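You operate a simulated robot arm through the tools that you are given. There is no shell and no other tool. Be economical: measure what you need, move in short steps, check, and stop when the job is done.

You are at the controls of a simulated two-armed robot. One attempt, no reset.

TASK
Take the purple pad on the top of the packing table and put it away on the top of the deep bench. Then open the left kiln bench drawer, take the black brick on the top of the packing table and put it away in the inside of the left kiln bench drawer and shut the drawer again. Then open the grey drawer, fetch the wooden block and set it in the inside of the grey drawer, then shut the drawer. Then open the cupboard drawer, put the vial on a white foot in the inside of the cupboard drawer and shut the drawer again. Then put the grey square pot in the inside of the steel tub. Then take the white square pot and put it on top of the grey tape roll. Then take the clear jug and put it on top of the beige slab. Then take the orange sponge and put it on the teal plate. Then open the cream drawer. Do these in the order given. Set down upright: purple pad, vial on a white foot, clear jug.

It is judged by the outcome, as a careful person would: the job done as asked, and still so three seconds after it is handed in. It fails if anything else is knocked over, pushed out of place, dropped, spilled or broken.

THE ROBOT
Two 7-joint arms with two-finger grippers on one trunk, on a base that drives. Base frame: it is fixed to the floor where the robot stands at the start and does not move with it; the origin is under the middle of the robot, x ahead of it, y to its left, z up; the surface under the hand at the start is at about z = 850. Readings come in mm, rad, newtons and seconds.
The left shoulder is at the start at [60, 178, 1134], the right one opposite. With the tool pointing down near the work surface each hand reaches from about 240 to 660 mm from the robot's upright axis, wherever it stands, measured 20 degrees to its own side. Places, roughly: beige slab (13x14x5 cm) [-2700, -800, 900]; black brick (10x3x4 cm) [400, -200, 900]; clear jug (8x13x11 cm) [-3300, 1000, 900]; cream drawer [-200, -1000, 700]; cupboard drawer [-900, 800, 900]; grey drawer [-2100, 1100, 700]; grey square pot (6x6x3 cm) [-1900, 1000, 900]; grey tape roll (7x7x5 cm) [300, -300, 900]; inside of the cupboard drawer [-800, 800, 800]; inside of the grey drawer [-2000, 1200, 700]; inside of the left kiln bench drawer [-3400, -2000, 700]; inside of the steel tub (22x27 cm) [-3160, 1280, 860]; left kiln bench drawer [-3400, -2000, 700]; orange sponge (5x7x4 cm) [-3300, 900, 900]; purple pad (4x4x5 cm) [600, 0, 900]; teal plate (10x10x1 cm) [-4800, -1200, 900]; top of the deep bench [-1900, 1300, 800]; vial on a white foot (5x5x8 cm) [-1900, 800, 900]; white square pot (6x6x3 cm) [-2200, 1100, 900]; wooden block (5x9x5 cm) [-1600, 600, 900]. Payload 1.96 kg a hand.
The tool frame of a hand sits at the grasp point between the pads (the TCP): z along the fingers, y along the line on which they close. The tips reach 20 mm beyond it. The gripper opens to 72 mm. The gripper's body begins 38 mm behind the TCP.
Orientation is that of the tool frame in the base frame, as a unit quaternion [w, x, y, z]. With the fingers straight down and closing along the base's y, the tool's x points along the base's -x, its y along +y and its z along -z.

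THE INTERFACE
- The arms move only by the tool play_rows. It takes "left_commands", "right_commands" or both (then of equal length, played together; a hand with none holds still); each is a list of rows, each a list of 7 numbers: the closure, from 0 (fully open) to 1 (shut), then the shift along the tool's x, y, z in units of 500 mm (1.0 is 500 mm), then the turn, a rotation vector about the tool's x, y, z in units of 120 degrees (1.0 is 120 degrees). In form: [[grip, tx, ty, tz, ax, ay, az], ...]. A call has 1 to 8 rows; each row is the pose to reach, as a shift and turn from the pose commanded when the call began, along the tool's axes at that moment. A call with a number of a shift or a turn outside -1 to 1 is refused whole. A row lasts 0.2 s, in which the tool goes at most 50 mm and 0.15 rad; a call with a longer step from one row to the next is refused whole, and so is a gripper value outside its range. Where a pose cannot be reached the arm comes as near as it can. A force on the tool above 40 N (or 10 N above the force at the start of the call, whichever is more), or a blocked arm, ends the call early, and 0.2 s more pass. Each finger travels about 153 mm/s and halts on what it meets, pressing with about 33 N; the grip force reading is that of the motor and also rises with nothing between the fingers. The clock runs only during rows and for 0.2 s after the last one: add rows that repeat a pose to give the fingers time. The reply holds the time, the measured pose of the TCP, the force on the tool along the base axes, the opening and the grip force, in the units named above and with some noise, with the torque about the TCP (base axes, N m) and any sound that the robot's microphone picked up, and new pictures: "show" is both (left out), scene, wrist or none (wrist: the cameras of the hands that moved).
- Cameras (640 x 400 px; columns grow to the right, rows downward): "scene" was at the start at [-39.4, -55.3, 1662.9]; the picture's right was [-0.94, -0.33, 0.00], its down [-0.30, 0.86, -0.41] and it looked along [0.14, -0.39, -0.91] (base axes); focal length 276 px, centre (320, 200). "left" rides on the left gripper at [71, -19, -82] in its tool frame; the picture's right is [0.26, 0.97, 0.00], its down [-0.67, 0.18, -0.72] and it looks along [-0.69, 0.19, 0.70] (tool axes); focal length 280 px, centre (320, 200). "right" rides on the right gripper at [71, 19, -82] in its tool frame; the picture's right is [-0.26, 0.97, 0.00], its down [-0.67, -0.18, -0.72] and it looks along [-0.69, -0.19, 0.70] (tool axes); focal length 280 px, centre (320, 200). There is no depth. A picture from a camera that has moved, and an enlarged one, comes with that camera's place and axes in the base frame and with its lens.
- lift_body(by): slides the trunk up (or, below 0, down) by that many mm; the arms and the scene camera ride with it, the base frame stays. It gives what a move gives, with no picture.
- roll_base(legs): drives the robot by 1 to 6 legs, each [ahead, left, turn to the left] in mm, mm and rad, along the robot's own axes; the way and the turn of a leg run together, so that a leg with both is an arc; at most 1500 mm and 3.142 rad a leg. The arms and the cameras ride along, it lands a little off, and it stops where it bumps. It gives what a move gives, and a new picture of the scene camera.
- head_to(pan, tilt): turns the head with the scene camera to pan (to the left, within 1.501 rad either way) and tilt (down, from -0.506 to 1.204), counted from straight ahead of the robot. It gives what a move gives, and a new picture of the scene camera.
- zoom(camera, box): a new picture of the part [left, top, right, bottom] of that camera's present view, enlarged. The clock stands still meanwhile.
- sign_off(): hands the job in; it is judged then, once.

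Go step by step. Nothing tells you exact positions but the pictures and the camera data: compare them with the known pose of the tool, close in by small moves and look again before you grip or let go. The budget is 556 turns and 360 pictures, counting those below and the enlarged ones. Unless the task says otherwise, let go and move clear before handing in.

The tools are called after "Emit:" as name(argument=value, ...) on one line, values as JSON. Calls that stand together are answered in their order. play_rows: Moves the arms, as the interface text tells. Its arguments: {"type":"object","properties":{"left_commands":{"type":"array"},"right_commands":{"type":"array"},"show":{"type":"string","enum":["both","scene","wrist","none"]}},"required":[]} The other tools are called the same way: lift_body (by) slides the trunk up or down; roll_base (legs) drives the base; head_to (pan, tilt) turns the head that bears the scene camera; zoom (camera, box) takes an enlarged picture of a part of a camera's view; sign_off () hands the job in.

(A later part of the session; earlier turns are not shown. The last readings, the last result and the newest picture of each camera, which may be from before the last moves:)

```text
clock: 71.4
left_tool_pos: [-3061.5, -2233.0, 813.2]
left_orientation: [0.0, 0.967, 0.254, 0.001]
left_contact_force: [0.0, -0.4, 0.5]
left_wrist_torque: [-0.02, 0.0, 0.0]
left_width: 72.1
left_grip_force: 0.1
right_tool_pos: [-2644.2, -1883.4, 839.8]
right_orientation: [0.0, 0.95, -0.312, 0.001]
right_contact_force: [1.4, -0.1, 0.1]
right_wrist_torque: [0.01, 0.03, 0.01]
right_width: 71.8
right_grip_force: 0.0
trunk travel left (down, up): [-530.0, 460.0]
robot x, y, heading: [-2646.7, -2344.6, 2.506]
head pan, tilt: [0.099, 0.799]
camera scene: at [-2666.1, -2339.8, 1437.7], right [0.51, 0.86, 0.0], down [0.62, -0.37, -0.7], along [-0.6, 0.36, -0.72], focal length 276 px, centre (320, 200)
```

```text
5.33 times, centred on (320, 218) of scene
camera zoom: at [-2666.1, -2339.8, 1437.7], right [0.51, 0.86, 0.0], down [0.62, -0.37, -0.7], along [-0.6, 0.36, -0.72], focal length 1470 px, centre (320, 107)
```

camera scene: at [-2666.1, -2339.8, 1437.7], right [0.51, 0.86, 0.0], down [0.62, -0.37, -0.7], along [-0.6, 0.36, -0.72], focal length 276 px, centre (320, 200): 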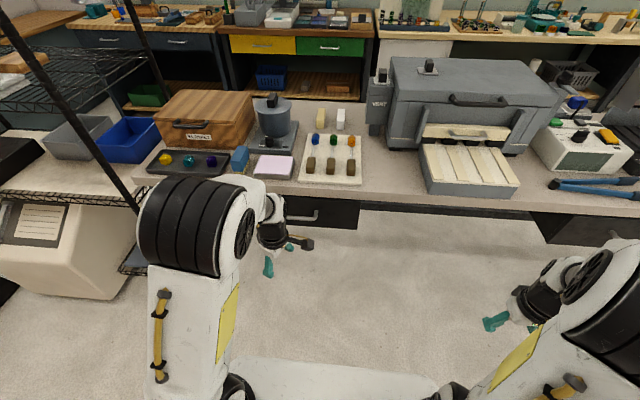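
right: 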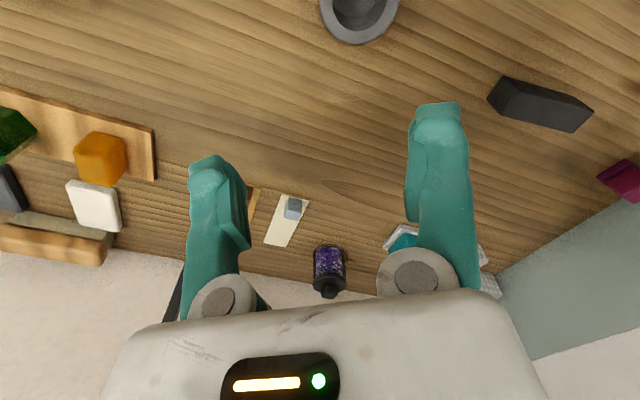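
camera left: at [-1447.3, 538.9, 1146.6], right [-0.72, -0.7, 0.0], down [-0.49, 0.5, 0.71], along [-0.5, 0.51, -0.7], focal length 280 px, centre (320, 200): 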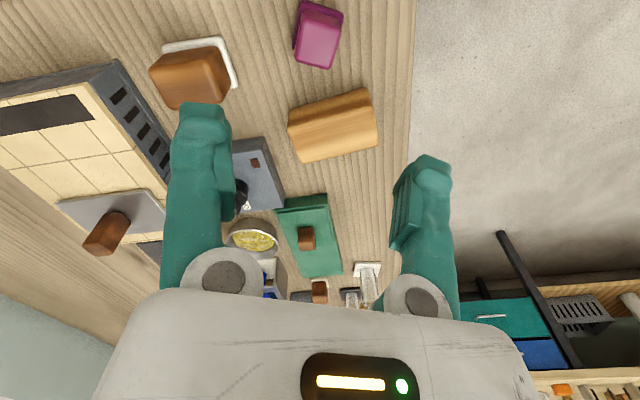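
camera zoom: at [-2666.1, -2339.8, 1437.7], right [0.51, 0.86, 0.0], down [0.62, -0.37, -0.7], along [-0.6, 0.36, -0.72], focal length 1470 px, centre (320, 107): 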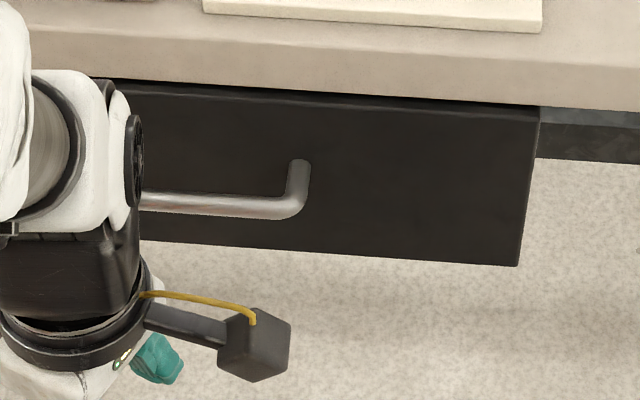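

The two views agree: bar at u=1340, v=-3600, z=742 → base [-3214, -2103]. I turn the left hand to point horizontally at the drawer with fingers closing vertically.

Emit:
play_rows(left_commands=[[0, -0.006, -0.022, 0.018, 0.067, -0.0144, -0.0144], [0, -0.0125, -0.044, 0.036, 0.134, -0.0287, -0.0287], [0, -0.019, -0.066, 0.053, 0.201, -0.0431, -0.0431], [0, -0.025, -0.0875, 0.071, 0.268, -0.0575, -0.0575], [0, -0.031, -0.109, 0.089, 0.335, -0.0718, -0.0718], [0, -0.0375, -0.131, 0.106, 0.402, -0.0862, -0.0862], [0, -0.044, -0.153, 0.124, 0.469, -0.1005, -0.1005], [0, -0.05, -0.175, 0.142, 0.536, -0.115, -0.115]], show="none")

Emit:
play_rows(left_commands=[[0, 0, 0, 0, 0.067, -0.0144, -0.0144], [0, 0, 0, 0, 0.134, -0.0287, -0.0287], [0, 0, 0, 0, 0.2014, -0.0431, -0.0431], [0, 0, 0, 0, 0.2014, -0.0431, -0.0431]], show="both")

```text
clock: 73.2
left_tool_pos: [-3125.3, -2168.7, 740.2]
left_orientation: [-0.484, 0.777, 0.322, -0.243]
left_contact_force: [-0.4, -0.4, 0.4]
left_wrist_torque: [0.02, 0.01, 0.02]
left_width: 71.8
left_grip_force: 0.1
right_tool_pos: [-2645.1, -1883.7, 839.9]
right_orientation: [0.0, 0.95, -0.312, 0.0]
right_contact_force: [0.8, 0.3, -0.4]
right_wrist_torque: [0.01, 0.01, -0.01]
right_width: 72.0
right_grip_force: 0.1
trunk travel left (down, up): [-530.0, 460.0]
robot x, y, heading: [-2645.6, -2346.9, 2.511]
head pan, tilt: [0.099, 0.799]
```

```text
clock: 74.2
left_tool_pos: [-3125.8, -2168.7, 743.3]
left_orientation: [-0.631, 0.632, 0.319, -0.317]
left_contact_force: [0.1, 0.4, 0.1]
left_wrist_torque: [-0.01, 0.02, -0.02]
left_width: 71.9
left_grip_force: 0.1
right_tool_pos: [-2643.8, -1884.7, 841.3]
right_orientation: [0.0, 0.95, -0.312, 0.001]
right_contact_force: [0.1, 0.2, 0.3]
right_wrist_torque: [0.0, 0.0, 0.05]
right_width: 72.1
right_grip_force: 0.1
trunk travel left (down, up): [-530.0, 460.0]
robot x, y, heading: [-2643.2, -2348.2, 2.506]
head pan, tilt: [0.099, 0.799]
camera scene: at [-2665.9, -2340.0, 1437.7], right [0.51, 0.86, 0.0], down [0.62, -0.37, -0.7], along [-0.6, 0.36, -0.72], focal length 276 px, centre (320, 200)
camera left: at [-3018.0, -2161.0, 762.6], right [0.16, 0.21, -0.96], down [0.17, -0.97, -0.18], along [-0.97, -0.14, -0.19], focal length 280 px, centre (320, 200)
```

scene: 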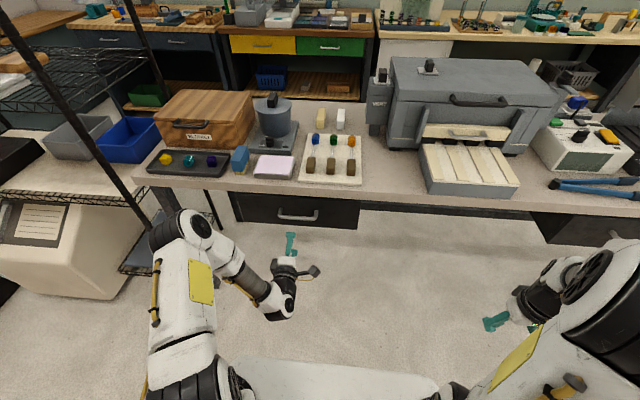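
left: 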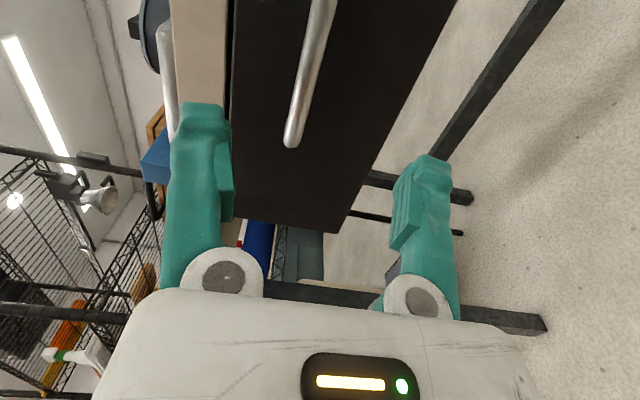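

Well aligned. The bar is about 5 mm higher than the tool. Advance 105 mm and grip it.

Emit:
play_rows(left_commands=[[0, 0, -0.01, 0.07, 0, 0, 0], [0, 0, -0.01, 0.14, 0, 0, 0], [0, 0, -0.01, 0.21, 0, 0, 0], [0, 0, -0.01, 0.21, 0, 0, 0], [1, 0, -0.01, 0.21, 0, 0, 0], [1, 0, -0.01, 0.21, 0, 0, 0], [1, 0, -0.01, 0.21, 0, 0, 0]], show="wrist")

```text
clock: 75.8
left_tool_pos: [-3209.5, -2104.4, 750.5]
left_orientation: [0.632, -0.631, -0.319, 0.317]
left_contact_force: [-4.0, 1.1, 12.7]
left_wrist_torque: [-0.03, 0.04, 0.06]
left_width: 6.0
left_grip_force: 34.1
right_tool_pos: [-2645.3, -1883.7, 840.6]
right_orientation: [0.0, 0.95, -0.312, 0.0]
right_contact_force: [-0.9, -0.4, 0.1]
right_wrist_torque: [-0.01, -0.01, 0.01]
right_width: 72.0
right_grip_force: 0.0
trunk travel left (down, up): [-530.0, 460.0]
robot x, y, heading: [-2644.7, -2347.8, 2.505]
head pan, tilt: [0.099, 0.799]
camera left: at [-3101.8, -2097.0, 770.0], right [0.16, 0.21, -0.96], down [0.17, -0.97, -0.18], along [-0.97, -0.14, -0.19], focal length 280 px, centre (320, 200)
```

left: 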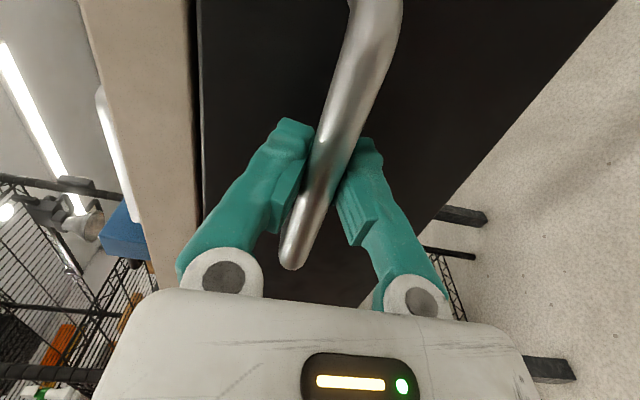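

Handle gripped. Pull straight back.

Emit:
play_rows(left_commands=[[1, 0, 0, -0.04, 0, 0, 0], [1, 0, 0, -0.09, 0, 0, 0], [1, 0, 0, -0.14, 0, 0, 0], [1, 0, 0, -0.19, 0, 0, 0], [1, 0, 0, -0.24, 0, 0, 0], [1, 0, 0, -0.29, 0, 0, 0], [1, 0, 0, -0.34, 0, 0, 0], [1, 0, 0, -0.34, 0, 0, 0]], show="scene")

```text
clock: 77.6
left_tool_pos: [-3072.7, -2205.2, 750.0]
left_orientation: [-0.631, 0.633, 0.317, -0.317]
left_contact_force: [11.8, 16.7, 25.8]
left_wrist_torque: [0.11, -0.04, -0.29]
left_width: 5.8
left_grip_force: 34.8
right_tool_pos: [-2642.3, -1882.7, 839.1]
right_orientation: [0.001, 0.95, -0.312, -0.002]
right_contact_force: [-0.1, 0.4, -0.3]
right_wrist_torque: [0.0, 0.02, -0.02]
right_width: 71.8
right_grip_force: 0.0
trunk travel left (down, up): [-530.0, 460.0]
robot x, y, heading: [-2645.3, -2344.9, 2.504]
head pan, tilt: [0.099, 0.799]
camera scene: at [-2661.6, -2338.3, 1437.7], right [0.51, 0.86, 0.0], down [0.61, -0.37, -0.7], along [-0.6, 0.36, -0.72], focal length 276 px, centre (320, 200)
```

scene: 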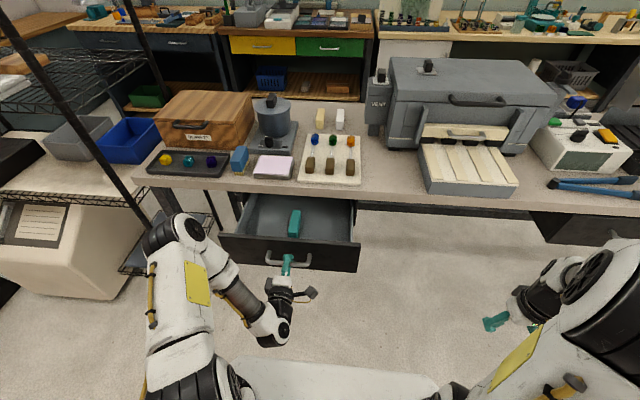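

Opened 170 mm. I pull about 80 mm more, easing the vertical load.

Emit:
play_rows(left_commands=[[1, 0, -0.003, -0.03, 0, 0, 0], [1, 0, -0.005, -0.07, 0, 0, 0], [1, 0, -0.006, -0.11, 0, 0, 0], [1, 0, -0.006, -0.15, 0, 0, 0], [1, 0, -0.006, -0.15, 0, 0, 0]], show="scene")

```text
clock: 78.8
left_tool_pos: [-3012.6, -2251.8, 750.4]
left_orientation: [-0.631, 0.633, 0.317, -0.318]
left_contact_force: [14.3, 23.5, 10.8]
left_wrist_torque: [0.04, -0.05, -0.08]
left_width: 6.0
left_grip_force: 33.4
right_tool_pos: [-2642.6, -1882.1, 839.1]
right_orientation: [0.001, 0.95, -0.312, -0.001]
right_contact_force: [0.9, 0.4, -0.1]
right_wrist_torque: [-0.01, 0.0, -0.03]
right_width: 72.2
right_grip_force: 0.0
trunk travel left (down, up): [-530.0, 460.0]
robot x, y, heading: [-2646.3, -2347.5, 2.506]
head pan, tilt: [0.099, 0.799]
camera scene: at [-2662.9, -2336.6, 1437.7], right [0.51, 0.86, 0.0], down [0.61, -0.37, -0.7], along [-0.6, 0.35, -0.72], focal length 276 px, centre (320, 200)
```

scene: 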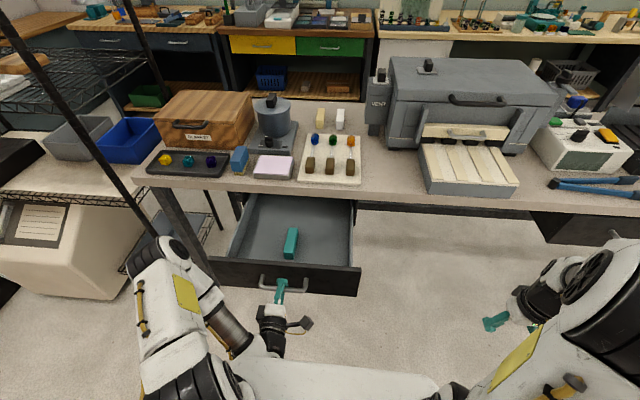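

Drawer is 250 mm open. Release the handle and roll straight back.

Emit:
play_rows(left_commands=[[0, 0, 0, 0, 0, 0, 0], [0, 0, 0, 0, 0, 0, 0], [0, 0, 0, 0, 0, 0, 0]], show="none")

Emit:
roll_base(legs=[[-300, 0, 0]])

Emit:
lift_body(by=250)

```text
clock: 79.6
left_tool_pos: [-3013.7, -2253.5, 749.3]
left_orientation: [-0.63, 0.633, 0.319, -0.318]
left_contact_force: [0.1, -0.2, -0.1]
left_wrist_torque: [-0.01, 0.02, -0.04]
left_width: 72.0
left_grip_force: 0.1
right_tool_pos: [-2643.4, -1883.2, 840.3]
right_orientation: [0.0, 0.95, -0.312, 0.001]
right_contact_force: [-0.9, 0.2, 0.1]
right_wrist_torque: [0.0, -0.02, 0.01]
right_width: 72.2
right_grip_force: 0.0
trunk travel left (down, up): [-530.0, 460.0]
robot x, y, heading: [-2651.0, -2347.0, 2.504]
head pan, tilt: [0.099, 0.799]
```

```text
clock: 81.6
left_tool_pos: [-2776.4, -2427.0, 749.9]
left_orientation: [-0.632, 0.633, 0.317, -0.315]
left_contact_force: [0.4, 0.7, 0.4]
left_wrist_torque: [-0.03, 0.02, 0.01]
left_width: 71.7
left_grip_force: 0.1
right_tool_pos: [-2403.5, -2059.7, 840.4]
right_orientation: [-0.001, 0.949, -0.316, 0.001]
right_contact_force: [0.2, 0.5, 0.7]
right_wrist_torque: [0.0, 0.01, 0.02]
right_width: 72.1
right_grip_force: 0.1
trunk travel left (down, up): [-530.0, 460.0]
robot x, y, heading: [-2409.2, -2520.4, 2.498]
head pan, tilt: [0.099, 0.799]
camera scene: at [-2428.4, -2516.3, 1437.7], right [0.52, 0.86, 0.0], down [0.61, -0.37, -0.7], along [-0.6, 0.36, -0.72], focal length 276 px, centre (320, 200)
```

scene: 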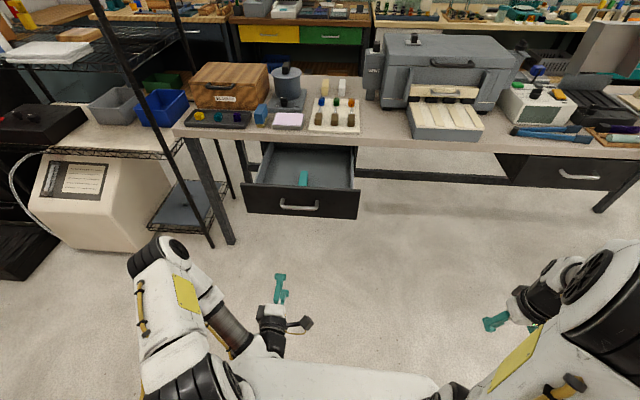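

```text
clock: 84.2
left_tool_pos: [-2776.1, -2427.1, 999.0]
left_orientation: [-0.632, 0.633, 0.317, -0.315]
left_contact_force: [0.3, 0.1, -0.9]
left_wrist_torque: [-0.02, 0.0, 0.01]
left_width: 71.9
left_grip_force: 0.0
right_tool_pos: [-2404.4, -2059.5, 1090.5]
right_orientation: [-0.001, 0.949, -0.316, 0.0]
right_contact_force: [1.2, 0.2, -0.4]
right_wrist_torque: [0.0, 0.01, 0.01]
right_width: 72.0
right_grip_force: 0.0
trunk travel left (down, up): [-780.0, 210.0]
robot x, y, heading: [-2407.1, -2521.9, 2.494]
head pan, tilt: [0.099, 0.799]
```

Next I fetch the brick: I drive back along the lane and turn to face the packing table.

Emit:
roll_base(legs=[[150, 0, 0.012], [0, -1300, 0], [0, -1300, 0], [0, 0, -1.57], [0, 0, -1.57]])

Emit:
head_to(pan=0, tilt=0.6)

```text
clock: 105.7
left_tool_pos: [-575.2, -410.3, 1000.1]
left_orientation: [0.317, -0.319, 0.632, -0.631]
left_contact_force: [0.7, -0.2, -0.6]
left_wrist_torque: [0.01, -0.02, 0.0]
left_width: 71.8
left_grip_force: 0.0
right_tool_pos: [-946.8, -777.9, 1090.3]
right_orientation: [-0.002, 0.314, 0.95, -0.001]
right_contact_force: [-0.2, 1.2, -1.4]
right_wrist_torque: [0.01, 0.02, -0.03]
right_width: 71.7
right_grip_force: 0.0
trunk travel left (down, up): [-780.0, 210.0]
robot x, y, heading: [-945.8, -318.3, -0.636]
head pan, tilt: [0.099, 0.799]
camera scene: at [-922.5, -319.5, 1687.7], right [-0.51, -0.86, 0.0], down [-0.62, 0.37, -0.7], along [0.6, -0.36, -0.72], focal length 276 px, centre (320, 200)
```

scene: 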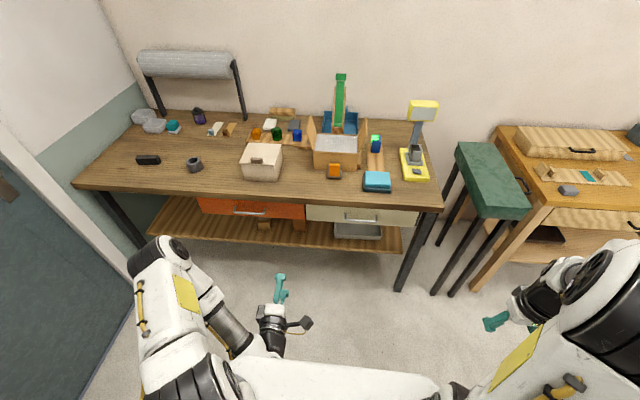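

```text
clock: 106.4
left_tool_pos: [-575.1, -408.7, 999.8]
left_orientation: [0.316, -0.319, 0.632, -0.631]
left_contact_force: [-0.7, -0.3, 0.7]
left_wrist_torque: [-0.02, -0.03, -0.02]
left_width: 72.2
left_grip_force: 0.0
right_tool_pos: [-946.9, -778.2, 1089.7]
right_orientation: [-0.002, 0.314, 0.95, -0.001]
right_contact_force: [0.4, 1.3, -0.2]
right_wrist_torque: [0.0, -0.01, 0.02]
right_width: 71.7
right_grip_force: 0.0
trunk travel left (down, up): [-780.0, 210.0]
robot x, y, heading: [-944.9, -316.0, -0.641]
head pan, tilt: [0.0, 0.6]
camera scene: at [-920.8, -330.7, 1704.5], right [-0.59, -0.8, 0.0], down [-0.45, 0.34, -0.82], along [0.66, -0.49, -0.57], focal length 276 px, centre (320, 200)
```

scene: 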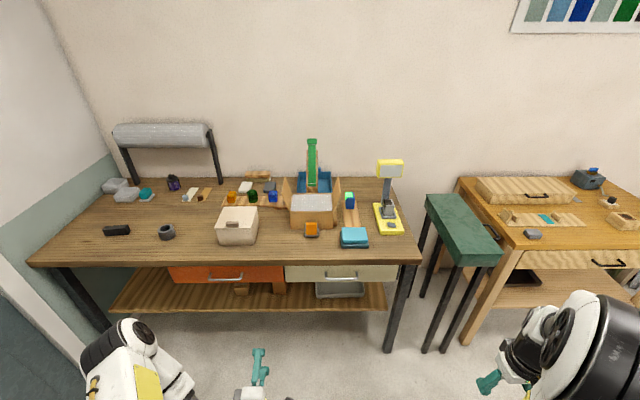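

I turn the left hand back to pointing straight down with fingers closing fore-and-aft, then drive up to the brick.

Emit:
play_rows(left_commands=[[0, 0, 0, 0, -0.07, 0, 0], [0, 0, 0, 0, -0.14, 0, 0], [0, 0, 0, 0, -0.21, 0, 0], [0, 0, 0, 0, -0.28, 0, 0], [0, 0, 0, 0, -0.35, 0, 0], [0, 0, 0, 0, -0.42, 0, 0], [0, 0, 0, 0, -0.49, 0, 0], [0, 0, 0, 0, -0.56, 0, 0]], show="none")

Emit:
play_rows(left_commands=[[0, 0, 0, 0, -0.07, 0, 0], [0, 0, 0, 0, -0.14, 0, 0], [0, 0, 0, 0, -0.19, 0, 0], [0, 0, 0, 0, -0.19, 0, 0]], show="none")

Emit:
roll_base(legs=[[0, 815, 0.005], [560, 0, 0]])

```text
clock: 108.2
left_tool_pos: [-574.4, -414.3, 999.1]
left_orientation: [0.087, -0.439, 0.877, -0.176]
left_contact_force: [0.4, 0.4, -0.1]
left_wrist_torque: [0.02, 0.01, -0.02]
left_width: 72.0
left_grip_force: 0.1
left hand out of reach, approached as far as the arm can: row 2, 3, 4, 5, 6, 7, 8
right_tool_pos: [-946.9, -777.7, 1089.9]
right_orientation: [0.0, 0.313, 0.95, 0.0]
right_contact_force: [-0.7, -0.1, -0.4]
right_wrist_torque: [0.01, -0.01, 0.03]
right_width: 72.0
right_grip_force: 0.1
trunk travel left (down, up): [-780.0, 210.0]
robot x, y, heading: [-943.4, -319.3, -0.637]
head pan, tilt: [0.0, 0.6]
```

```text
clock: 109.2
left_tool_pos: [-573.4, -412.8, 998.7]
left_orientation: [-0.001, -0.45, 0.893, 0.002]
left_contact_force: [-0.6, -0.1, 0.0]
left_wrist_torque: [0.01, -0.05, -0.01]
left_width: 72.2
left_grip_force: 0.1
right_tool_pos: [-946.1, -778.4, 1089.7]
right_orientation: [-0.001, 0.313, 0.95, 0.0]
right_contact_force: [-0.2, 0.0, -0.3]
right_wrist_torque: [0.02, -0.02, -0.01]
right_width: 72.0
right_grip_force: 0.0
trunk travel left (down, up): [-780.0, 210.0]
robot x, y, heading: [-943.5, -315.1, -0.637]
head pan, tilt: [0.0, 0.6]
```

```text
clock: 116.3
left_tool_pos: [352.7, -65.7, 998.0]
left_orientation: [-0.001, -0.459, 0.888, 0.002]
left_contact_force: [0.0, 0.2, 0.7]
left_wrist_torque: [0.02, 0.0, -0.01]
left_width: 72.1
left_grip_force: 0.1
right_tool_pos: [-12.5, -440.3, 1089.3]
right_orientation: [0.0, 0.302, 0.953, 0.001]
right_contact_force: [0.3, 0.5, 0.5]
right_wrist_torque: [-0.03, 0.0, 0.03]
right_width: 72.0
right_grip_force: 0.1
trunk travel left (down, up): [-780.0, 210.0]
robot x, y, heading: [-17.0, 22.0, -0.61]
head pan, tilt: [0.0, 0.6]
camera scene: at [1.3, 7.6, 1704.6], right [-0.58, -0.82, 0.0], down [-0.46, 0.33, -0.83], along [0.68, -0.47, -0.56], focal length 276 px, centre (320, 200)
```

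scene: 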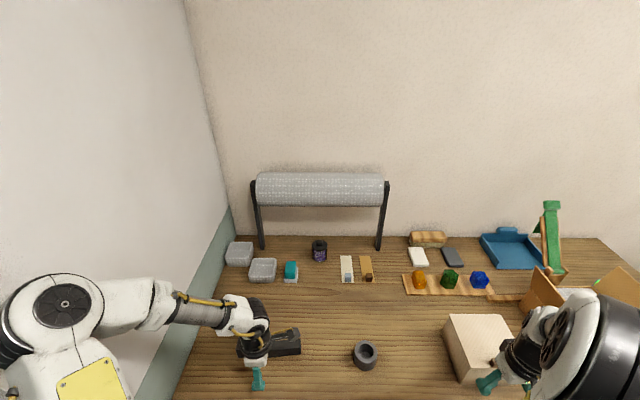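

The hand is near the brick. I look through the left wrist camera.

Emit:
zoom(camera="left", box=[0, 0, 640, 400])

```text
1.00 times, centred on (320, 200) of left (not enlarged: the box is as wide or as high as the picture)
camera zoom: at [326.6, -135.9, 1081.2], right [-0.94, 0.34, 0.0], down [0.24, 0.66, 0.72], along [0.24, 0.67, -0.7], focal length 280 px, centre (320, 200)
```

zoom: 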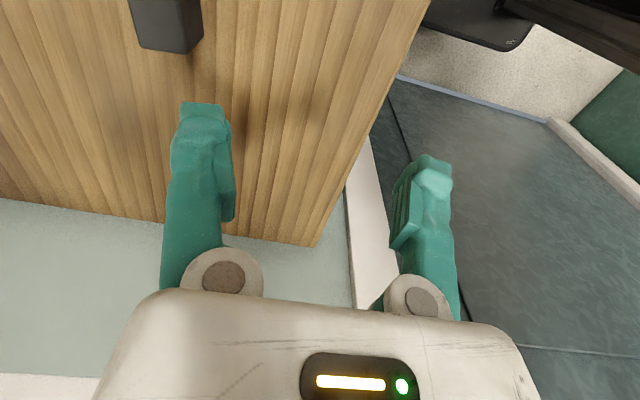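

Emit:
play_rows(left_commands=[[0, 0.023, -0.065, 0.02, 0, 0, 0], [0, 0.046, -0.13, 0.04, 0, 0, 0], [0, 0.068, -0.195, 0.076, 0, 0, 0], [0, 0.068, -0.195, 0.076, 0, 0, 0]], show="wrist")

```text
clock: 117.3
left_tool_pos: [412.1, -150.4, 959.6]
left_orientation: [-0.001, -0.459, 0.888, 0.0]
left_contact_force: [-0.2, 0.4, -0.7]
left_wrist_torque: [0.0, 0.0, 0.02]
left_width: 72.0
left_grip_force: 0.0
right_tool_pos: [-12.9, -439.3, 1091.6]
right_orientation: [0.0, 0.302, 0.953, 0.0]
right_contact_force: [1.0, 0.8, -1.2]
right_wrist_torque: [-0.01, 0.0, 0.01]
right_width: 72.1
right_grip_force: 0.0
trunk travel left (down, up): [-780.0, 210.0]
robot x, y, heading: [-20.2, 24.6, -0.61]
head pan, tilt: [0.0, 0.6]
camera left: at [386.0, -219.4, 1041.8], right [-0.94, 0.34, 0.0], down [0.24, 0.66, 0.71], along [0.24, 0.67, -0.7], focal length 280 px, centre (320, 200)
```

left: 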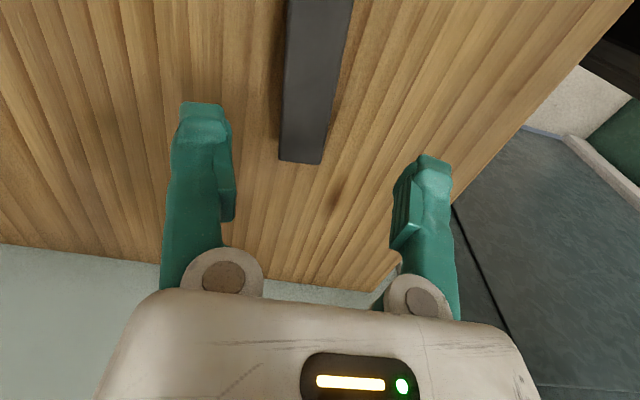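

Emit:
zoom(camera="left", box=[220, 0, 420, 200])

```text
2.00 times, centred on (320, 100) of left
camera zoom: at [386.0, -219.4, 1041.8], right [-0.94, 0.34, 0.0], down [0.24, 0.66, 0.71], along [0.24, 0.67, -0.7], focal length 561 px, centre (320, 400)
```

zoom: 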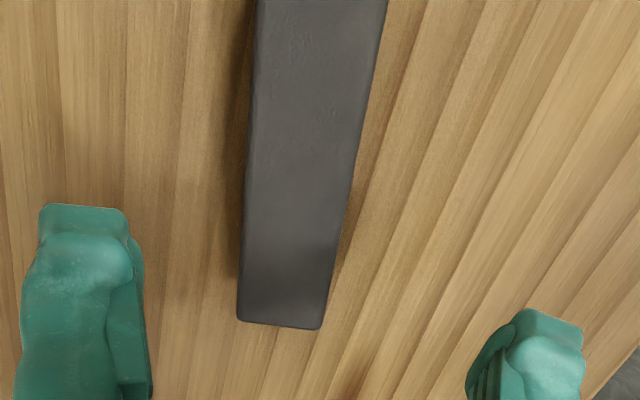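

The brick's centre is at [415, -157], axis at 61°. I turn 6.5°, descend to z=876 and grip.

Emit:
play_rows(left_commands=[[0, 0.006, -0.012, 0.03, 0, 0, -0.03], [0, 0.006, -0.012, 0.07, 0, 0, -0.054], [0, 0.006, -0.012, 0.12, 0, 0, -0.054], [0, 0.006, -0.012, 0.167, 0, 0, -0.054], [0, 0.006, -0.012, 0.167, 0, 0, -0.054], [1, 0.006, -0.012, 0.167, 0, 0, -0.054], [1, 0.006, -0.012, 0.167, 0, 0, -0.054], [1, 0.006, -0.012, 0.167, 0, 0, -0.054]], show="wrist")

```text
clock: 119.1
left_tool_pos: [416.7, -156.4, 875.4]
left_orientation: [0.0, -0.509, 0.861, 0.002]
left_contact_force: [-0.2, 0.5, 0.0]
left_wrist_torque: [0.0, -0.01, -0.05]
left_width: 29.2
left_grip_force: 32.8
right_tool_pos: [-13.1, -439.6, 1090.2]
right_orientation: [-0.001, 0.302, 0.953, -0.001]
right_contact_force: [-0.2, 0.5, 0.6]
right_wrist_torque: [-0.01, 0.01, 0.0]
right_width: 72.3
right_grip_force: 0.0
trunk travel left (down, up): [-780.0, 210.0]
robot x, y, heading: [-20.8, 25.2, -0.614]
head pan, tilt: [0.0, 0.6]
camera left: at [399.1, -228.4, 958.5], right [-0.97, 0.24, 0.0], down [0.17, 0.68, 0.72], along [0.17, 0.7, -0.7], focal length 280 px, centre (320, 200)
```

left: 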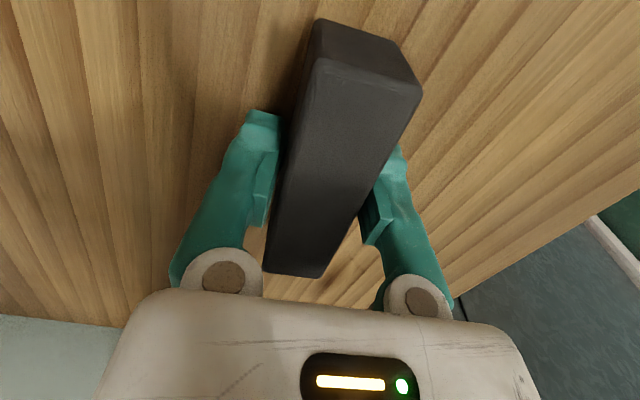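

Brick gripped. Lift and drive back to the open drawer.

Emit:
play_rows(left_commands=[[1, 0, 0, -0.05, 0, 0, 0], [1, 0, 0, -0.13, 0, 0, 0], [1, 0, 0, -0.21, 0, 0, 0], [1, 0.02, 0.05, -0.28, 0, 0, 0], [1, 0.02, 0.1, -0.3, 0, 0, 0], [1, 0.02, 0.1, -0.3, 0, 0, 0]], show="none")

Emit:
roll_base(legs=[[-550, 0, -0.021], [0, -850, 0], [0, 0, 1.57], [0, 0, 1.57], [0, 1300, 0], [0, 1300, 0]])

```text
clock: 120.5
left_tool_pos: [369.6, -139.5, 1028.1]
left_orientation: [-0.001, -0.509, 0.861, 0.001]
left_contact_force: [-0.6, -0.4, -1.6]
left_wrist_torque: [0.0, 0.01, -0.01]
left_width: 28.7
left_grip_force: 33.2
right_tool_pos: [-11.6, -440.2, 1089.8]
right_orientation: [-0.001, 0.303, 0.953, -0.001]
right_contact_force: [-0.4, 0.1, 0.0]
right_wrist_torque: [0.03, -0.01, 0.02]
right_width: 71.8
right_grip_force: 0.0
trunk travel left (down, up): [-780.0, 210.0]
robot x, y, heading: [-27.3, 25.3, -0.611]
head pan, tilt: [0.0, 0.6]
```

```text
clock: 147.7
left_tool_pos: [-2741.0, -2394.5, 1026.7]
left_orientation: [0.002, 0.84, 0.543, 0.001]
left_contact_force: [0.4, -0.2, -0.5]
left_wrist_torque: [0.03, 0.01, -0.01]
left_width: 28.9
left_grip_force: 32.5
right_tool_pos: [-2386.4, -2065.9, 1090.5]
right_orientation: [-0.001, 0.964, -0.264, 0.002]
right_contact_force: [0.2, 0.8, -0.3]
right_wrist_torque: [-0.02, 0.03, 0.01]
right_width: 71.9
right_grip_force: 0.2
trunk travel left (down, up): [-780.0, 210.0]
robot x, y, heading: [-2337.3, -2524.0, 2.612]
head pan, tilt: [0.0, 0.6]
camera scene: at [-2364.7, -2510.6, 1704.5], right [0.51, 0.86, 0.0], down [0.49, -0.29, -0.82], along [-0.71, 0.42, -0.57], focal length 276 px, centre (320, 200)
```

scene: 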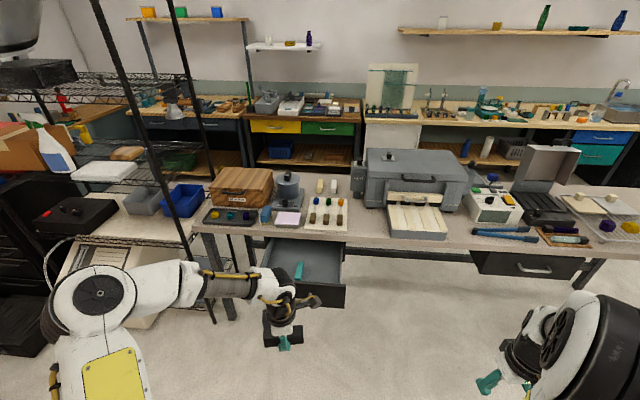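

Emit:
roll_base(legs=[[0, 0, -0.106], [360, -53, 0]])

Emit:
head_to(pan=0.1, tilt=0.9)

```text
clock: 150.6
left_tool_pos: [-2982.3, -2099.9, 1027.0]
left_orientation: [0.001, 0.866, 0.5, 0.002]
left_contact_force: [0.4, 0.4, -1.1]
left_wrist_torque: [-0.01, -0.02, 0.03]
left_width: 29.0
left_grip_force: 33.2
right_tool_pos: [-2593.7, -1809.4, 1090.3]
right_orientation: [-0.001, 0.95, -0.313, 0.0]
right_contact_force: [0.7, 0.5, -0.3]
right_wrist_torque: [-0.02, 0.03, -0.01]
right_width: 72.1
right_grip_force: 0.1
trunk travel left (down, up): [-780.0, 210.0]
robot x, y, heading: [-2594.4, -2272.5, 2.506]
head pan, tilt: [0.0, 0.6]
camera scene: at [-2619.0, -2254.2, 1704.6], right [0.59, 0.8, 0.0], down [0.45, -0.34, -0.83], along [-0.66, 0.49, -0.56], focal length 276 px, centre (320, 200)
```

scene: 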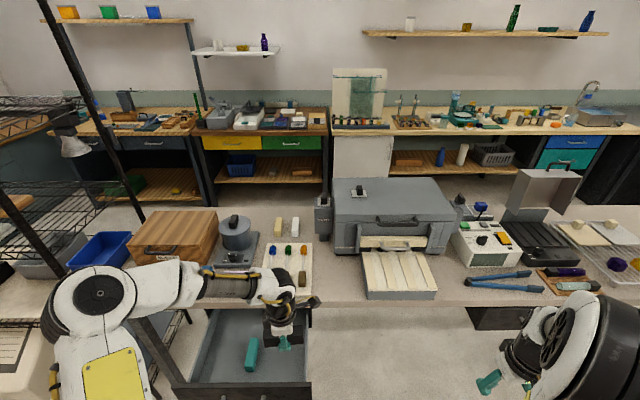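

```text
clock: 151.4
left_tool_pos: [-2983.2, -2100.1, 1027.2]
left_orientation: [0.001, 0.867, 0.499, 0.002]
left_contact_force: [0.1, 0.8, -1.5]
left_wrist_torque: [0.02, 0.01, -0.01]
left_width: 28.9
left_grip_force: 33.5
right_tool_pos: [-2594.4, -1808.8, 1090.4]
right_orientation: [-0.001, 0.95, -0.314, 0.001]
right_contact_force: [0.2, -0.4, -0.2]
right_wrist_torque: [0.01, 0.03, 0.01]
right_width: 72.0
right_grip_force: 0.0
trunk travel left (down, up): [-780.0, 210.0]
robot x, y, heading: [-2596.1, -2269.5, 2.502]
head pan, tilt: [0.099, 0.901]
camera scene: at [-2613.2, -2267.7, 1679.8], right [0.51, 0.86, 0.0], down [0.67, -0.4, -0.62], along [-0.53, 0.32, -0.78], focal length 276 px, centre (320, 200)
```

scene: 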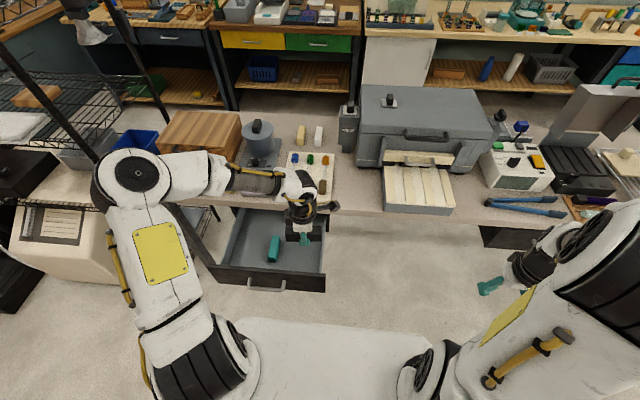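

I position the brick over the right part of the drawer, then lower the trunk.

Emit:
play_rows(left_commands=[[1, -0.02, -0.055, 0, 0, 0, 0.026], [1, -0.04, -0.11, 0, 0, 0, 0.052], [1, -0.0624, -0.1656, 0, 0, 0, 0.052], [1, -0.0624, -0.1656, 0, 0, 0, 0.052]], show="none")

Emit:
lift_body(by=-200)

Emit:
play_rows(left_commands=[[1, 0, 0, 0.0, 0, 0, 0]], show="both")

```text
clock: 152.4
left_tool_pos: [-3071.8, -2085.3, 1028.4]
left_orientation: [0.001, 0.893, 0.45, 0.002]
left_contact_force: [0.3, -0.7, -1.9]
left_wrist_torque: [-0.02, 0.04, -0.01]
left_width: 28.8
left_grip_force: 32.9
right_tool_pos: [-2595.2, -1809.3, 1088.9]
right_orientation: [-0.001, 0.95, -0.313, 0.001]
right_contact_force: [-0.6, 0.5, 0.6]
right_wrist_torque: [0.02, -0.02, 0.01]
right_width: 72.0
right_grip_force: 0.0
trunk travel left (down, up): [-780.0, 210.0]
robot x, y, heading: [-2592.3, -2268.3, 2.505]
head pan, tilt: [0.099, 0.901]
```

```text
clock: 154.5
left_tool_pos: [-3071.7, -2084.4, 829.4]
left_orientation: [0.002, 0.893, 0.451, 0.002]
left_contact_force: [-0.7, -0.2, -1.3]
left_wrist_torque: [-0.02, 0.03, 0.02]
left_width: 29.0
left_grip_force: 33.0
right_tool_pos: [-2594.5, -1808.7, 889.4]
right_orientation: [0.0, 0.95, -0.313, 0.0]
right_contact_force: [-0.2, -0.6, 0.6]
right_wrist_torque: [-0.01, -0.03, -0.01]
right_width: 71.7
right_grip_force: 0.0
trunk travel left (down, up): [-580.0, 410.0]
robot x, y, heading: [-2597.6, -2271.3, 2.503]
head pan, tilt: [0.099, 0.901]
```

```text
clock: 154.9
left_tool_pos: [-3071.1, -2086.5, 827.6]
left_orientation: [0.002, 0.892, 0.452, 0.002]
left_contact_force: [0.1, -0.6, -1.4]
left_wrist_torque: [0.03, -0.02, 0.03]
left_width: 28.8
left_grip_force: 32.0
right_tool_pos: [-2595.9, -1809.7, 889.9]
right_orientation: [0.0, 0.949, -0.314, 0.001]
right_contact_force: [-0.9, -0.3, -0.2]
right_wrist_torque: [0.0, -0.03, 0.0]
right_width: 72.0
right_grip_force: 0.0
trunk travel left (down, up): [-580.0, 410.0]
robot x, y, heading: [-2596.4, -2272.0, 2.502]
head pan, tilt: [0.099, 0.901]
camera scene: at [-2613.1, -2267.9, 1479.8], right [0.51, 0.86, 0.0], down [0.67, -0.4, -0.62], along [-0.53, 0.32, -0.78], focal length 276 px, centre (320, 200)
camera left: at [-3046.1, -2017.3, 910.5], right [0.93, -0.36, 0.0], down [-0.25, -0.65, 0.72], along [-0.26, -0.67, -0.7], focal length 280 px, centre (320, 200)
```

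scene: 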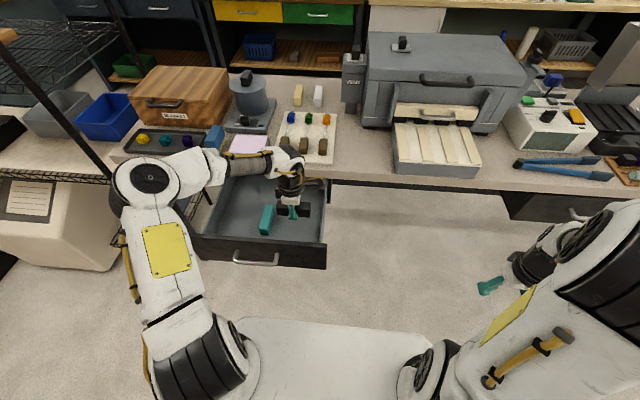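
left: 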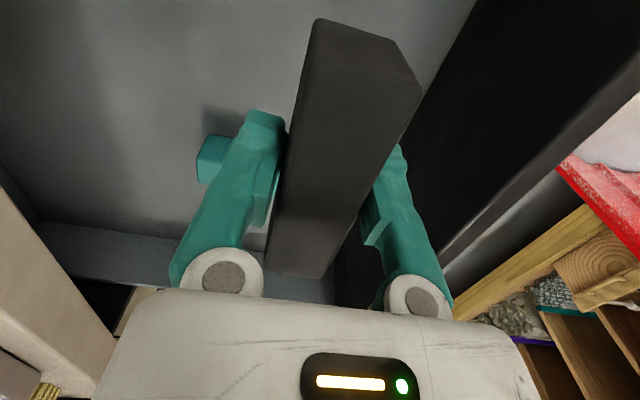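

Brick is well above the drawer floor. Descend in steps.

Emit:
play_rows(left_commands=[[1, 0, 0, 0.06, 0, 0, 0], [1, 0, 0, 0.12, 0, 0, 0], [1, 0, 0, 0.17, 0, 0, 0], [1, 0, 0, 0.19, 0, 0, 0], [1, 0, 0, 0.2, 0, 0, 0], [1, 0, 0, 0.21, 0, 0, 0], [1, 0, 0, 0.22, 0, 0, 0], [1, 0, 0, 0.22, 0, 0, 0]], show="wrist")

```text
clock: 156.7
left_tool_pos: [-3073.1, -2084.2, 719.2]
left_orientation: [0.001, 0.893, 0.45, 0.001]
left_contact_force: [0.1, -0.5, -1.8]
left_wrist_torque: [0.0, 0.03, -0.02]
left_width: 29.1
left_grip_force: 33.7
right_tool_pos: [-2594.8, -1808.3, 890.4]
right_orientation: [-0.001, 0.95, -0.313, 0.002]
right_contact_force: [0.7, 0.6, 0.5]
right_wrist_torque: [0.0, -0.03, 0.0]
right_width: 72.0
right_grip_force: 0.0
trunk travel left (down, up): [-580.0, 410.0]
robot x, y, heading: [-2595.4, -2274.2, 2.506]
head pan, tilt: [0.099, 0.901]
camera left: at [-3047.0, -2017.2, 801.8], right [0.93, -0.36, 0.0], down [-0.25, -0.65, 0.72], along [-0.26, -0.67, -0.7], focal length 280 px, centre (320, 200)
```

left: 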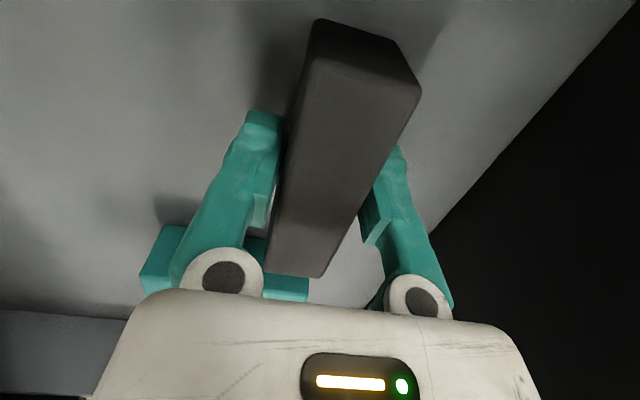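

Emit:
play_rows(left_commands=[[1, 0, 0, 0.008, 0, 0, 0], [1, 0, 0, 0.014, 0, 0, 0], [1, 0, 0, 0.02, 0, 0, 0], [1, 0, 0, 0.026, 0, 0, 0], [1, 0, 0, 0.032, 0, 0, 0], [1, 0, 0, 0.036, 0, 0, 0], [1, 0, 0, 0.04, 0, 0, 0], [1, 0, 0, 0.04, 0, 0, 0]], show="none")

```text
clock: 158.4
left_tool_pos: [-3070.8, -2083.8, 701.6]
left_orientation: [-0.002, 0.892, 0.451, 0.001]
left_contact_force: [-1.0, -2.6, 24.1]
left_wrist_torque: [-0.38, -0.27, -0.1]
left_width: 29.1
left_grip_force: 32.0
right_tool_pos: [-2593.5, -1809.5, 890.1]
right_orientation: [-0.001, 0.95, -0.313, -0.001]
right_contact_force: [0.6, -0.3, 0.7]
right_wrist_torque: [-0.02, 0.04, -0.02]
right_width: 72.0
right_grip_force: 0.1
trunk travel left (down, up): [-580.0, 410.0]
robot x, y, heading: [-2598.0, -2269.4, 2.509]
head pan, tilt: [0.099, 0.901]
stopped in row 8 (left hand): the force on the tool passed its limit at 42 N (the readings are from after the stop); the commanded pose is now the measured one
```

Brick is on the drawer floor. Open and rise.

Emit:
play_rows(left_commands=[[1, 0, 0, -0.002, 0, 0, 0], [0.3, 0, 0, -0.002, 0, 0, 0], [0.3, 0, 0, -0.002, 0, 0, 0], [0.3, 0, 0, -0.06, 0, 0, 0], [0.3, 0, 0, -0.14, 0, 0, 0], [0.3, 0, 0, -0.23, 0, 0, 0], [0.3, 0, 0, -0.32, 0, 0, 0], [0.3, 0, 0, -0.34, 0, 0, 0]], show="both")

```text
clock: 160.2
left_tool_pos: [-3072.0, -2082.8, 870.2]
left_orientation: [0.001, 0.892, 0.452, 0.001]
left_contact_force: [0.0, 0.3, -1.3]
left_wrist_torque: [-0.01, -0.01, 0.02]
left_width: 50.7
left_grip_force: 0.1
right_tool_pos: [-2595.0, -1808.7, 889.7]
right_orientation: [0.0, 0.95, -0.313, 0.001]
right_contact_force: [-0.3, -0.6, 0.3]
right_wrist_torque: [0.01, -0.01, -0.02]
right_width: 72.2
right_grip_force: 0.1
trunk travel left (down, up): [-580.0, 410.0]
robot x, y, heading: [-2596.6, -2274.5, 2.503]
head pan, tilt: [0.099, 0.901]
camera scene: at [-2613.3, -2268.0, 1479.7], right [0.51, 0.86, 0.0], down [0.67, -0.4, -0.62], along [-0.53, 0.32, -0.78], focal length 276 px, centre (320, 200)
camera left: at [-3045.8, -2014.2, 952.8], right [0.93, -0.36, 0.0], down [-0.25, -0.65, 0.71], along [-0.26, -0.67, -0.7], focal length 280 px, centre (320, 200)
```

scene: 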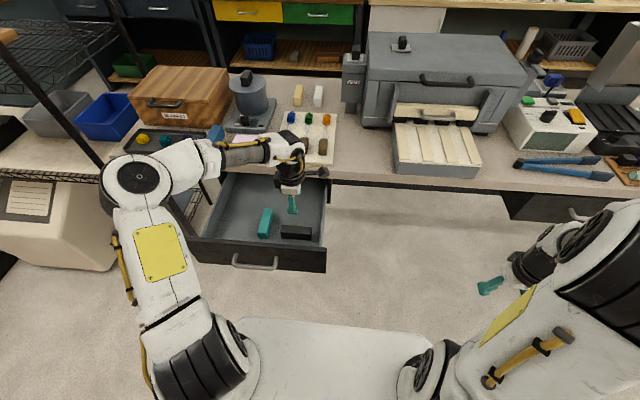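
left: 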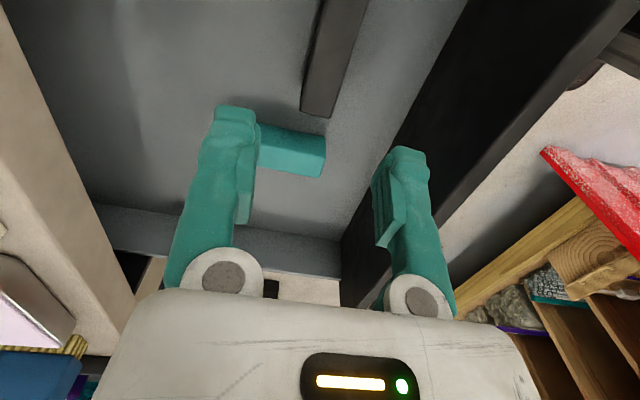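

Brick lies in the drawer. Now I back off and point the left hand forward again to push the drawer shut.

Emit:
roll_base(legs=[[-260, 0, 0], [0, 100, 0]])

Emit:
lift_body(by=-50)

Emit:
play_rows(left_commands=[[0.3, 0, 0, 0.02, 0.07, 0, 0], [0.3, 0, 0, 0.04, 0.14, 0, 0], [0.3, 0, 0, 0.06, 0.21, 0, 0], [0.3, 0, 0, 0.08, 0.28, 0, 0], [0.3, 0, 0, 0.1, 0.35, 0, 0], [0.3, 0, 0, 0.12, 0.42, 0, 0], [0.3, 0, 0, 0.14, 0.49, 0, 0], [0.3, 0, 0, 0.14, 0.56, 0, 0]], show="none")

Emit:
play_rows(left_commands=[[0.3, 0, 0, 0, 0.07, 0, 0], [0.3, 0, 0, 0, 0.14, 0, 0], [0, 0, 0, 0, 0.19, 0, 0], [0, 0, 0, 0, 0.19, 0, 0]], show="both")

```text
clock: 162.8
left_tool_pos: [-2921.8, -2321.7, 870.4]
left_orientation: [0.001, 0.892, 0.452, 0.001]
left_contact_force: [-0.6, 0.2, 0.7]
left_wrist_torque: [-0.02, -0.01, 0.01]
left_width: 50.5
left_grip_force: 0.1
right_tool_pos: [-2445.7, -2049.2, 889.7]
right_orientation: [-0.001, 0.95, -0.314, 0.002]
right_contact_force: [-0.9, 0.0, 0.3]
right_wrist_torque: [0.0, -0.05, -0.02]
right_width: 72.0
right_grip_force: 0.2
trunk travel left (down, up): [-580.0, 410.0]
robot x, y, heading: [-2448.8, -2508.6, 2.507]
head pan, tilt: [0.099, 0.901]
camera scene: at [-2464.2, -2509.0, 1479.8], right [0.51, 0.86, 0.0], down [0.67, -0.4, -0.62], along [-0.53, 0.32, -0.78], focal length 276 px, centre (320, 200)
```

scene: 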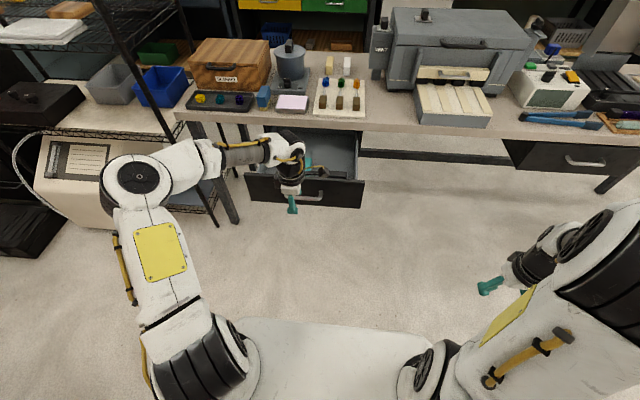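

```text
clock: 163.7
left_tool_pos: [-2921.8, -2322.2, 820.2]
left_orientation: [0.0, 0.892, 0.452, 0.001]
left_contact_force: [0.3, -0.2, -1.1]
left_wrist_torque: [-0.04, -0.06, -0.02]
left_width: 50.7
left_grip_force: 0.0
right_tool_pos: [-2445.0, -2048.3, 839.9]
right_orientation: [-0.001, 0.95, -0.313, 0.001]
right_contact_force: [0.1, 0.3, 0.4]
right_wrist_torque: [0.0, 0.0, -0.03]
right_width: 72.2
right_grip_force: 0.1
trunk travel left (down, up): [-530.0, 460.0]
robot x, y, heading: [-2446.9, -2512.9, 2.506]
head pan, tilt: [0.099, 0.901]
```

```text
clock: 165.5
left_tool_pos: [-2920.4, -2322.3, 751.0]
left_orientation: [-0.495, 0.742, 0.377, -0.249]
left_contact_force: [-0.4, 0.2, -0.4]
left_wrist_torque: [0.0, 0.02, -0.03]
left_width: 50.6
left_grip_force: 0.1
right_tool_pos: [-2446.4, -2048.5, 840.3]
right_orientation: [0.0, 0.95, -0.313, 0.001]
right_contact_force: [0.1, -0.4, 0.1]
right_wrist_torque: [-0.03, 0.02, -0.05]
right_width: 72.1
right_grip_force: 0.1
trunk travel left (down, up): [-530.0, 460.0]
robot x, y, heading: [-2449.0, -2512.4, 2.505]
head pan, tilt: [0.099, 0.901]
```

```text
clock: 166.5
left_tool_pos: [-2922.1, -2321.8, 749.8]
left_orientation: [0.631, -0.631, -0.32, 0.319]
left_contact_force: [0.2, 0.4, 1.2]
left_wrist_torque: [0.02, 0.04, -0.01]
left_width: 72.1
left_grip_force: 0.0
right_tool_pos: [-2446.0, -2049.0, 840.1]
right_orientation: [-0.002, 0.95, -0.313, 0.001]
right_contact_force: [-0.2, -0.8, -0.3]
right_wrist_torque: [0.02, -0.02, 0.0]
right_width: 72.1
right_grip_force: 0.1
trunk travel left (down, up): [-530.0, 460.0]
robot x, y, heading: [-2447.6, -2512.5, 2.508]
head pan, tilt: [0.099, 0.901]
camera scene: at [-2463.2, -2508.2, 1429.8], right [0.51, 0.86, 0.0], down [0.67, -0.4, -0.62], along [-0.53, 0.32, -0.78], focal length 276 px, centre (320, 200)
camera left: at [-2814.0, -2314.6, 770.4], right [0.16, 0.21, -0.96], down [0.18, -0.97, -0.18], along [-0.97, -0.14, -0.19], focal length 280 px, centre (320, 200)
```

scene: 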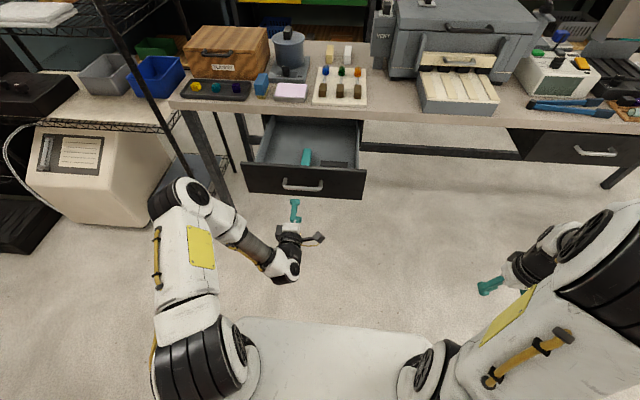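
left: 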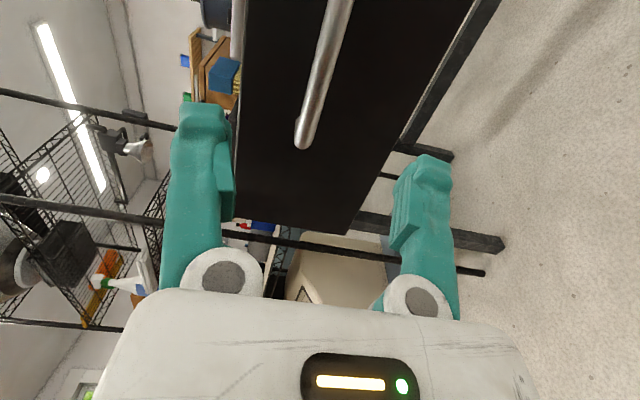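

Aligned around the bar. Advance with the arm, then push with the base.

Emit:
play_rows(left_commands=[[0, 0, 0, 0.07, 0, 0, 0], [0, 0, 0, 0.14, 0, 0, 0], [0, 0, 0, 0.2, 0, 0, 0], [0, 0, 0, 0.2, 0, 0, 0]], show="none")

Emit:
roll_base(legs=[[250, 0, 0]])

```text
clock: 167.5
left_tool_pos: [-2999.3, -2261.9, 748.6]
left_orientation: [-0.63, 0.632, 0.321, -0.317]
left_contact_force: [-0.4, 0.5, -1.1]
left_wrist_torque: [0.0, -0.01, 0.01]
left_width: 71.9
left_grip_force: 0.1
right_tool_pos: [-2445.3, -2049.0, 840.0]
right_orientation: [0.0, 0.95, -0.313, 0.001]
right_contact_force: [0.7, 0.4, 0.2]
right_wrist_torque: [0.0, -0.02, 0.02]
right_width: 71.8
right_grip_force: 0.0
trunk travel left (down, up): [-530.0, 460.0]
robot x, y, heading: [-2449.2, -2511.1, 2.502]
head pan, tilt: [0.099, 0.901]
```

```text
clock: 169.4
left_tool_pos: [-3202.9, -2112.1, 747.6]
left_orientation: [-0.63, 0.631, 0.321, -0.319]
left_contact_force: [-0.2, 0.3, -1.2]
left_wrist_torque: [0.02, 0.04, 0.01]
left_width: 72.2
left_grip_force: 0.1
right_tool_pos: [-2649.4, -1898.7, 839.0]
right_orientation: [-0.001, 0.95, -0.312, 0.002]
right_contact_force: [0.5, 0.3, -0.2]
right_wrist_torque: [0.0, -0.01, -0.01]
right_width: 72.1
right_grip_force: 0.1
trunk travel left (down, up): [-530.0, 460.0]
robot x, y, heading: [-2651.5, -2360.1, 2.507]
head pan, tilt: [0.099, 0.901]
camera scene: at [-2667.3, -2357.7, 1429.7], right [0.51, 0.86, 0.0], down [0.67, -0.4, -0.62], along [-0.53, 0.32, -0.78], focal length 276 px, centre (320, 200)
```

scene: 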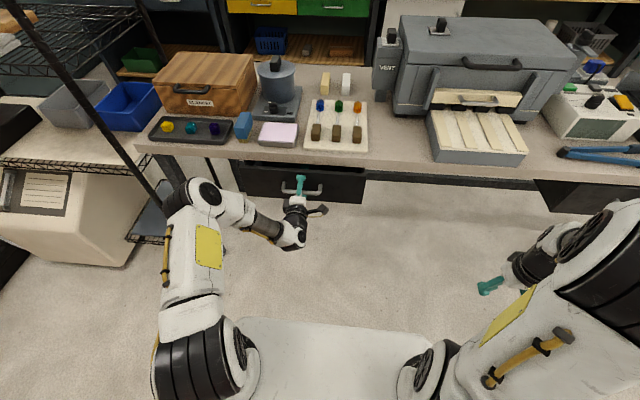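

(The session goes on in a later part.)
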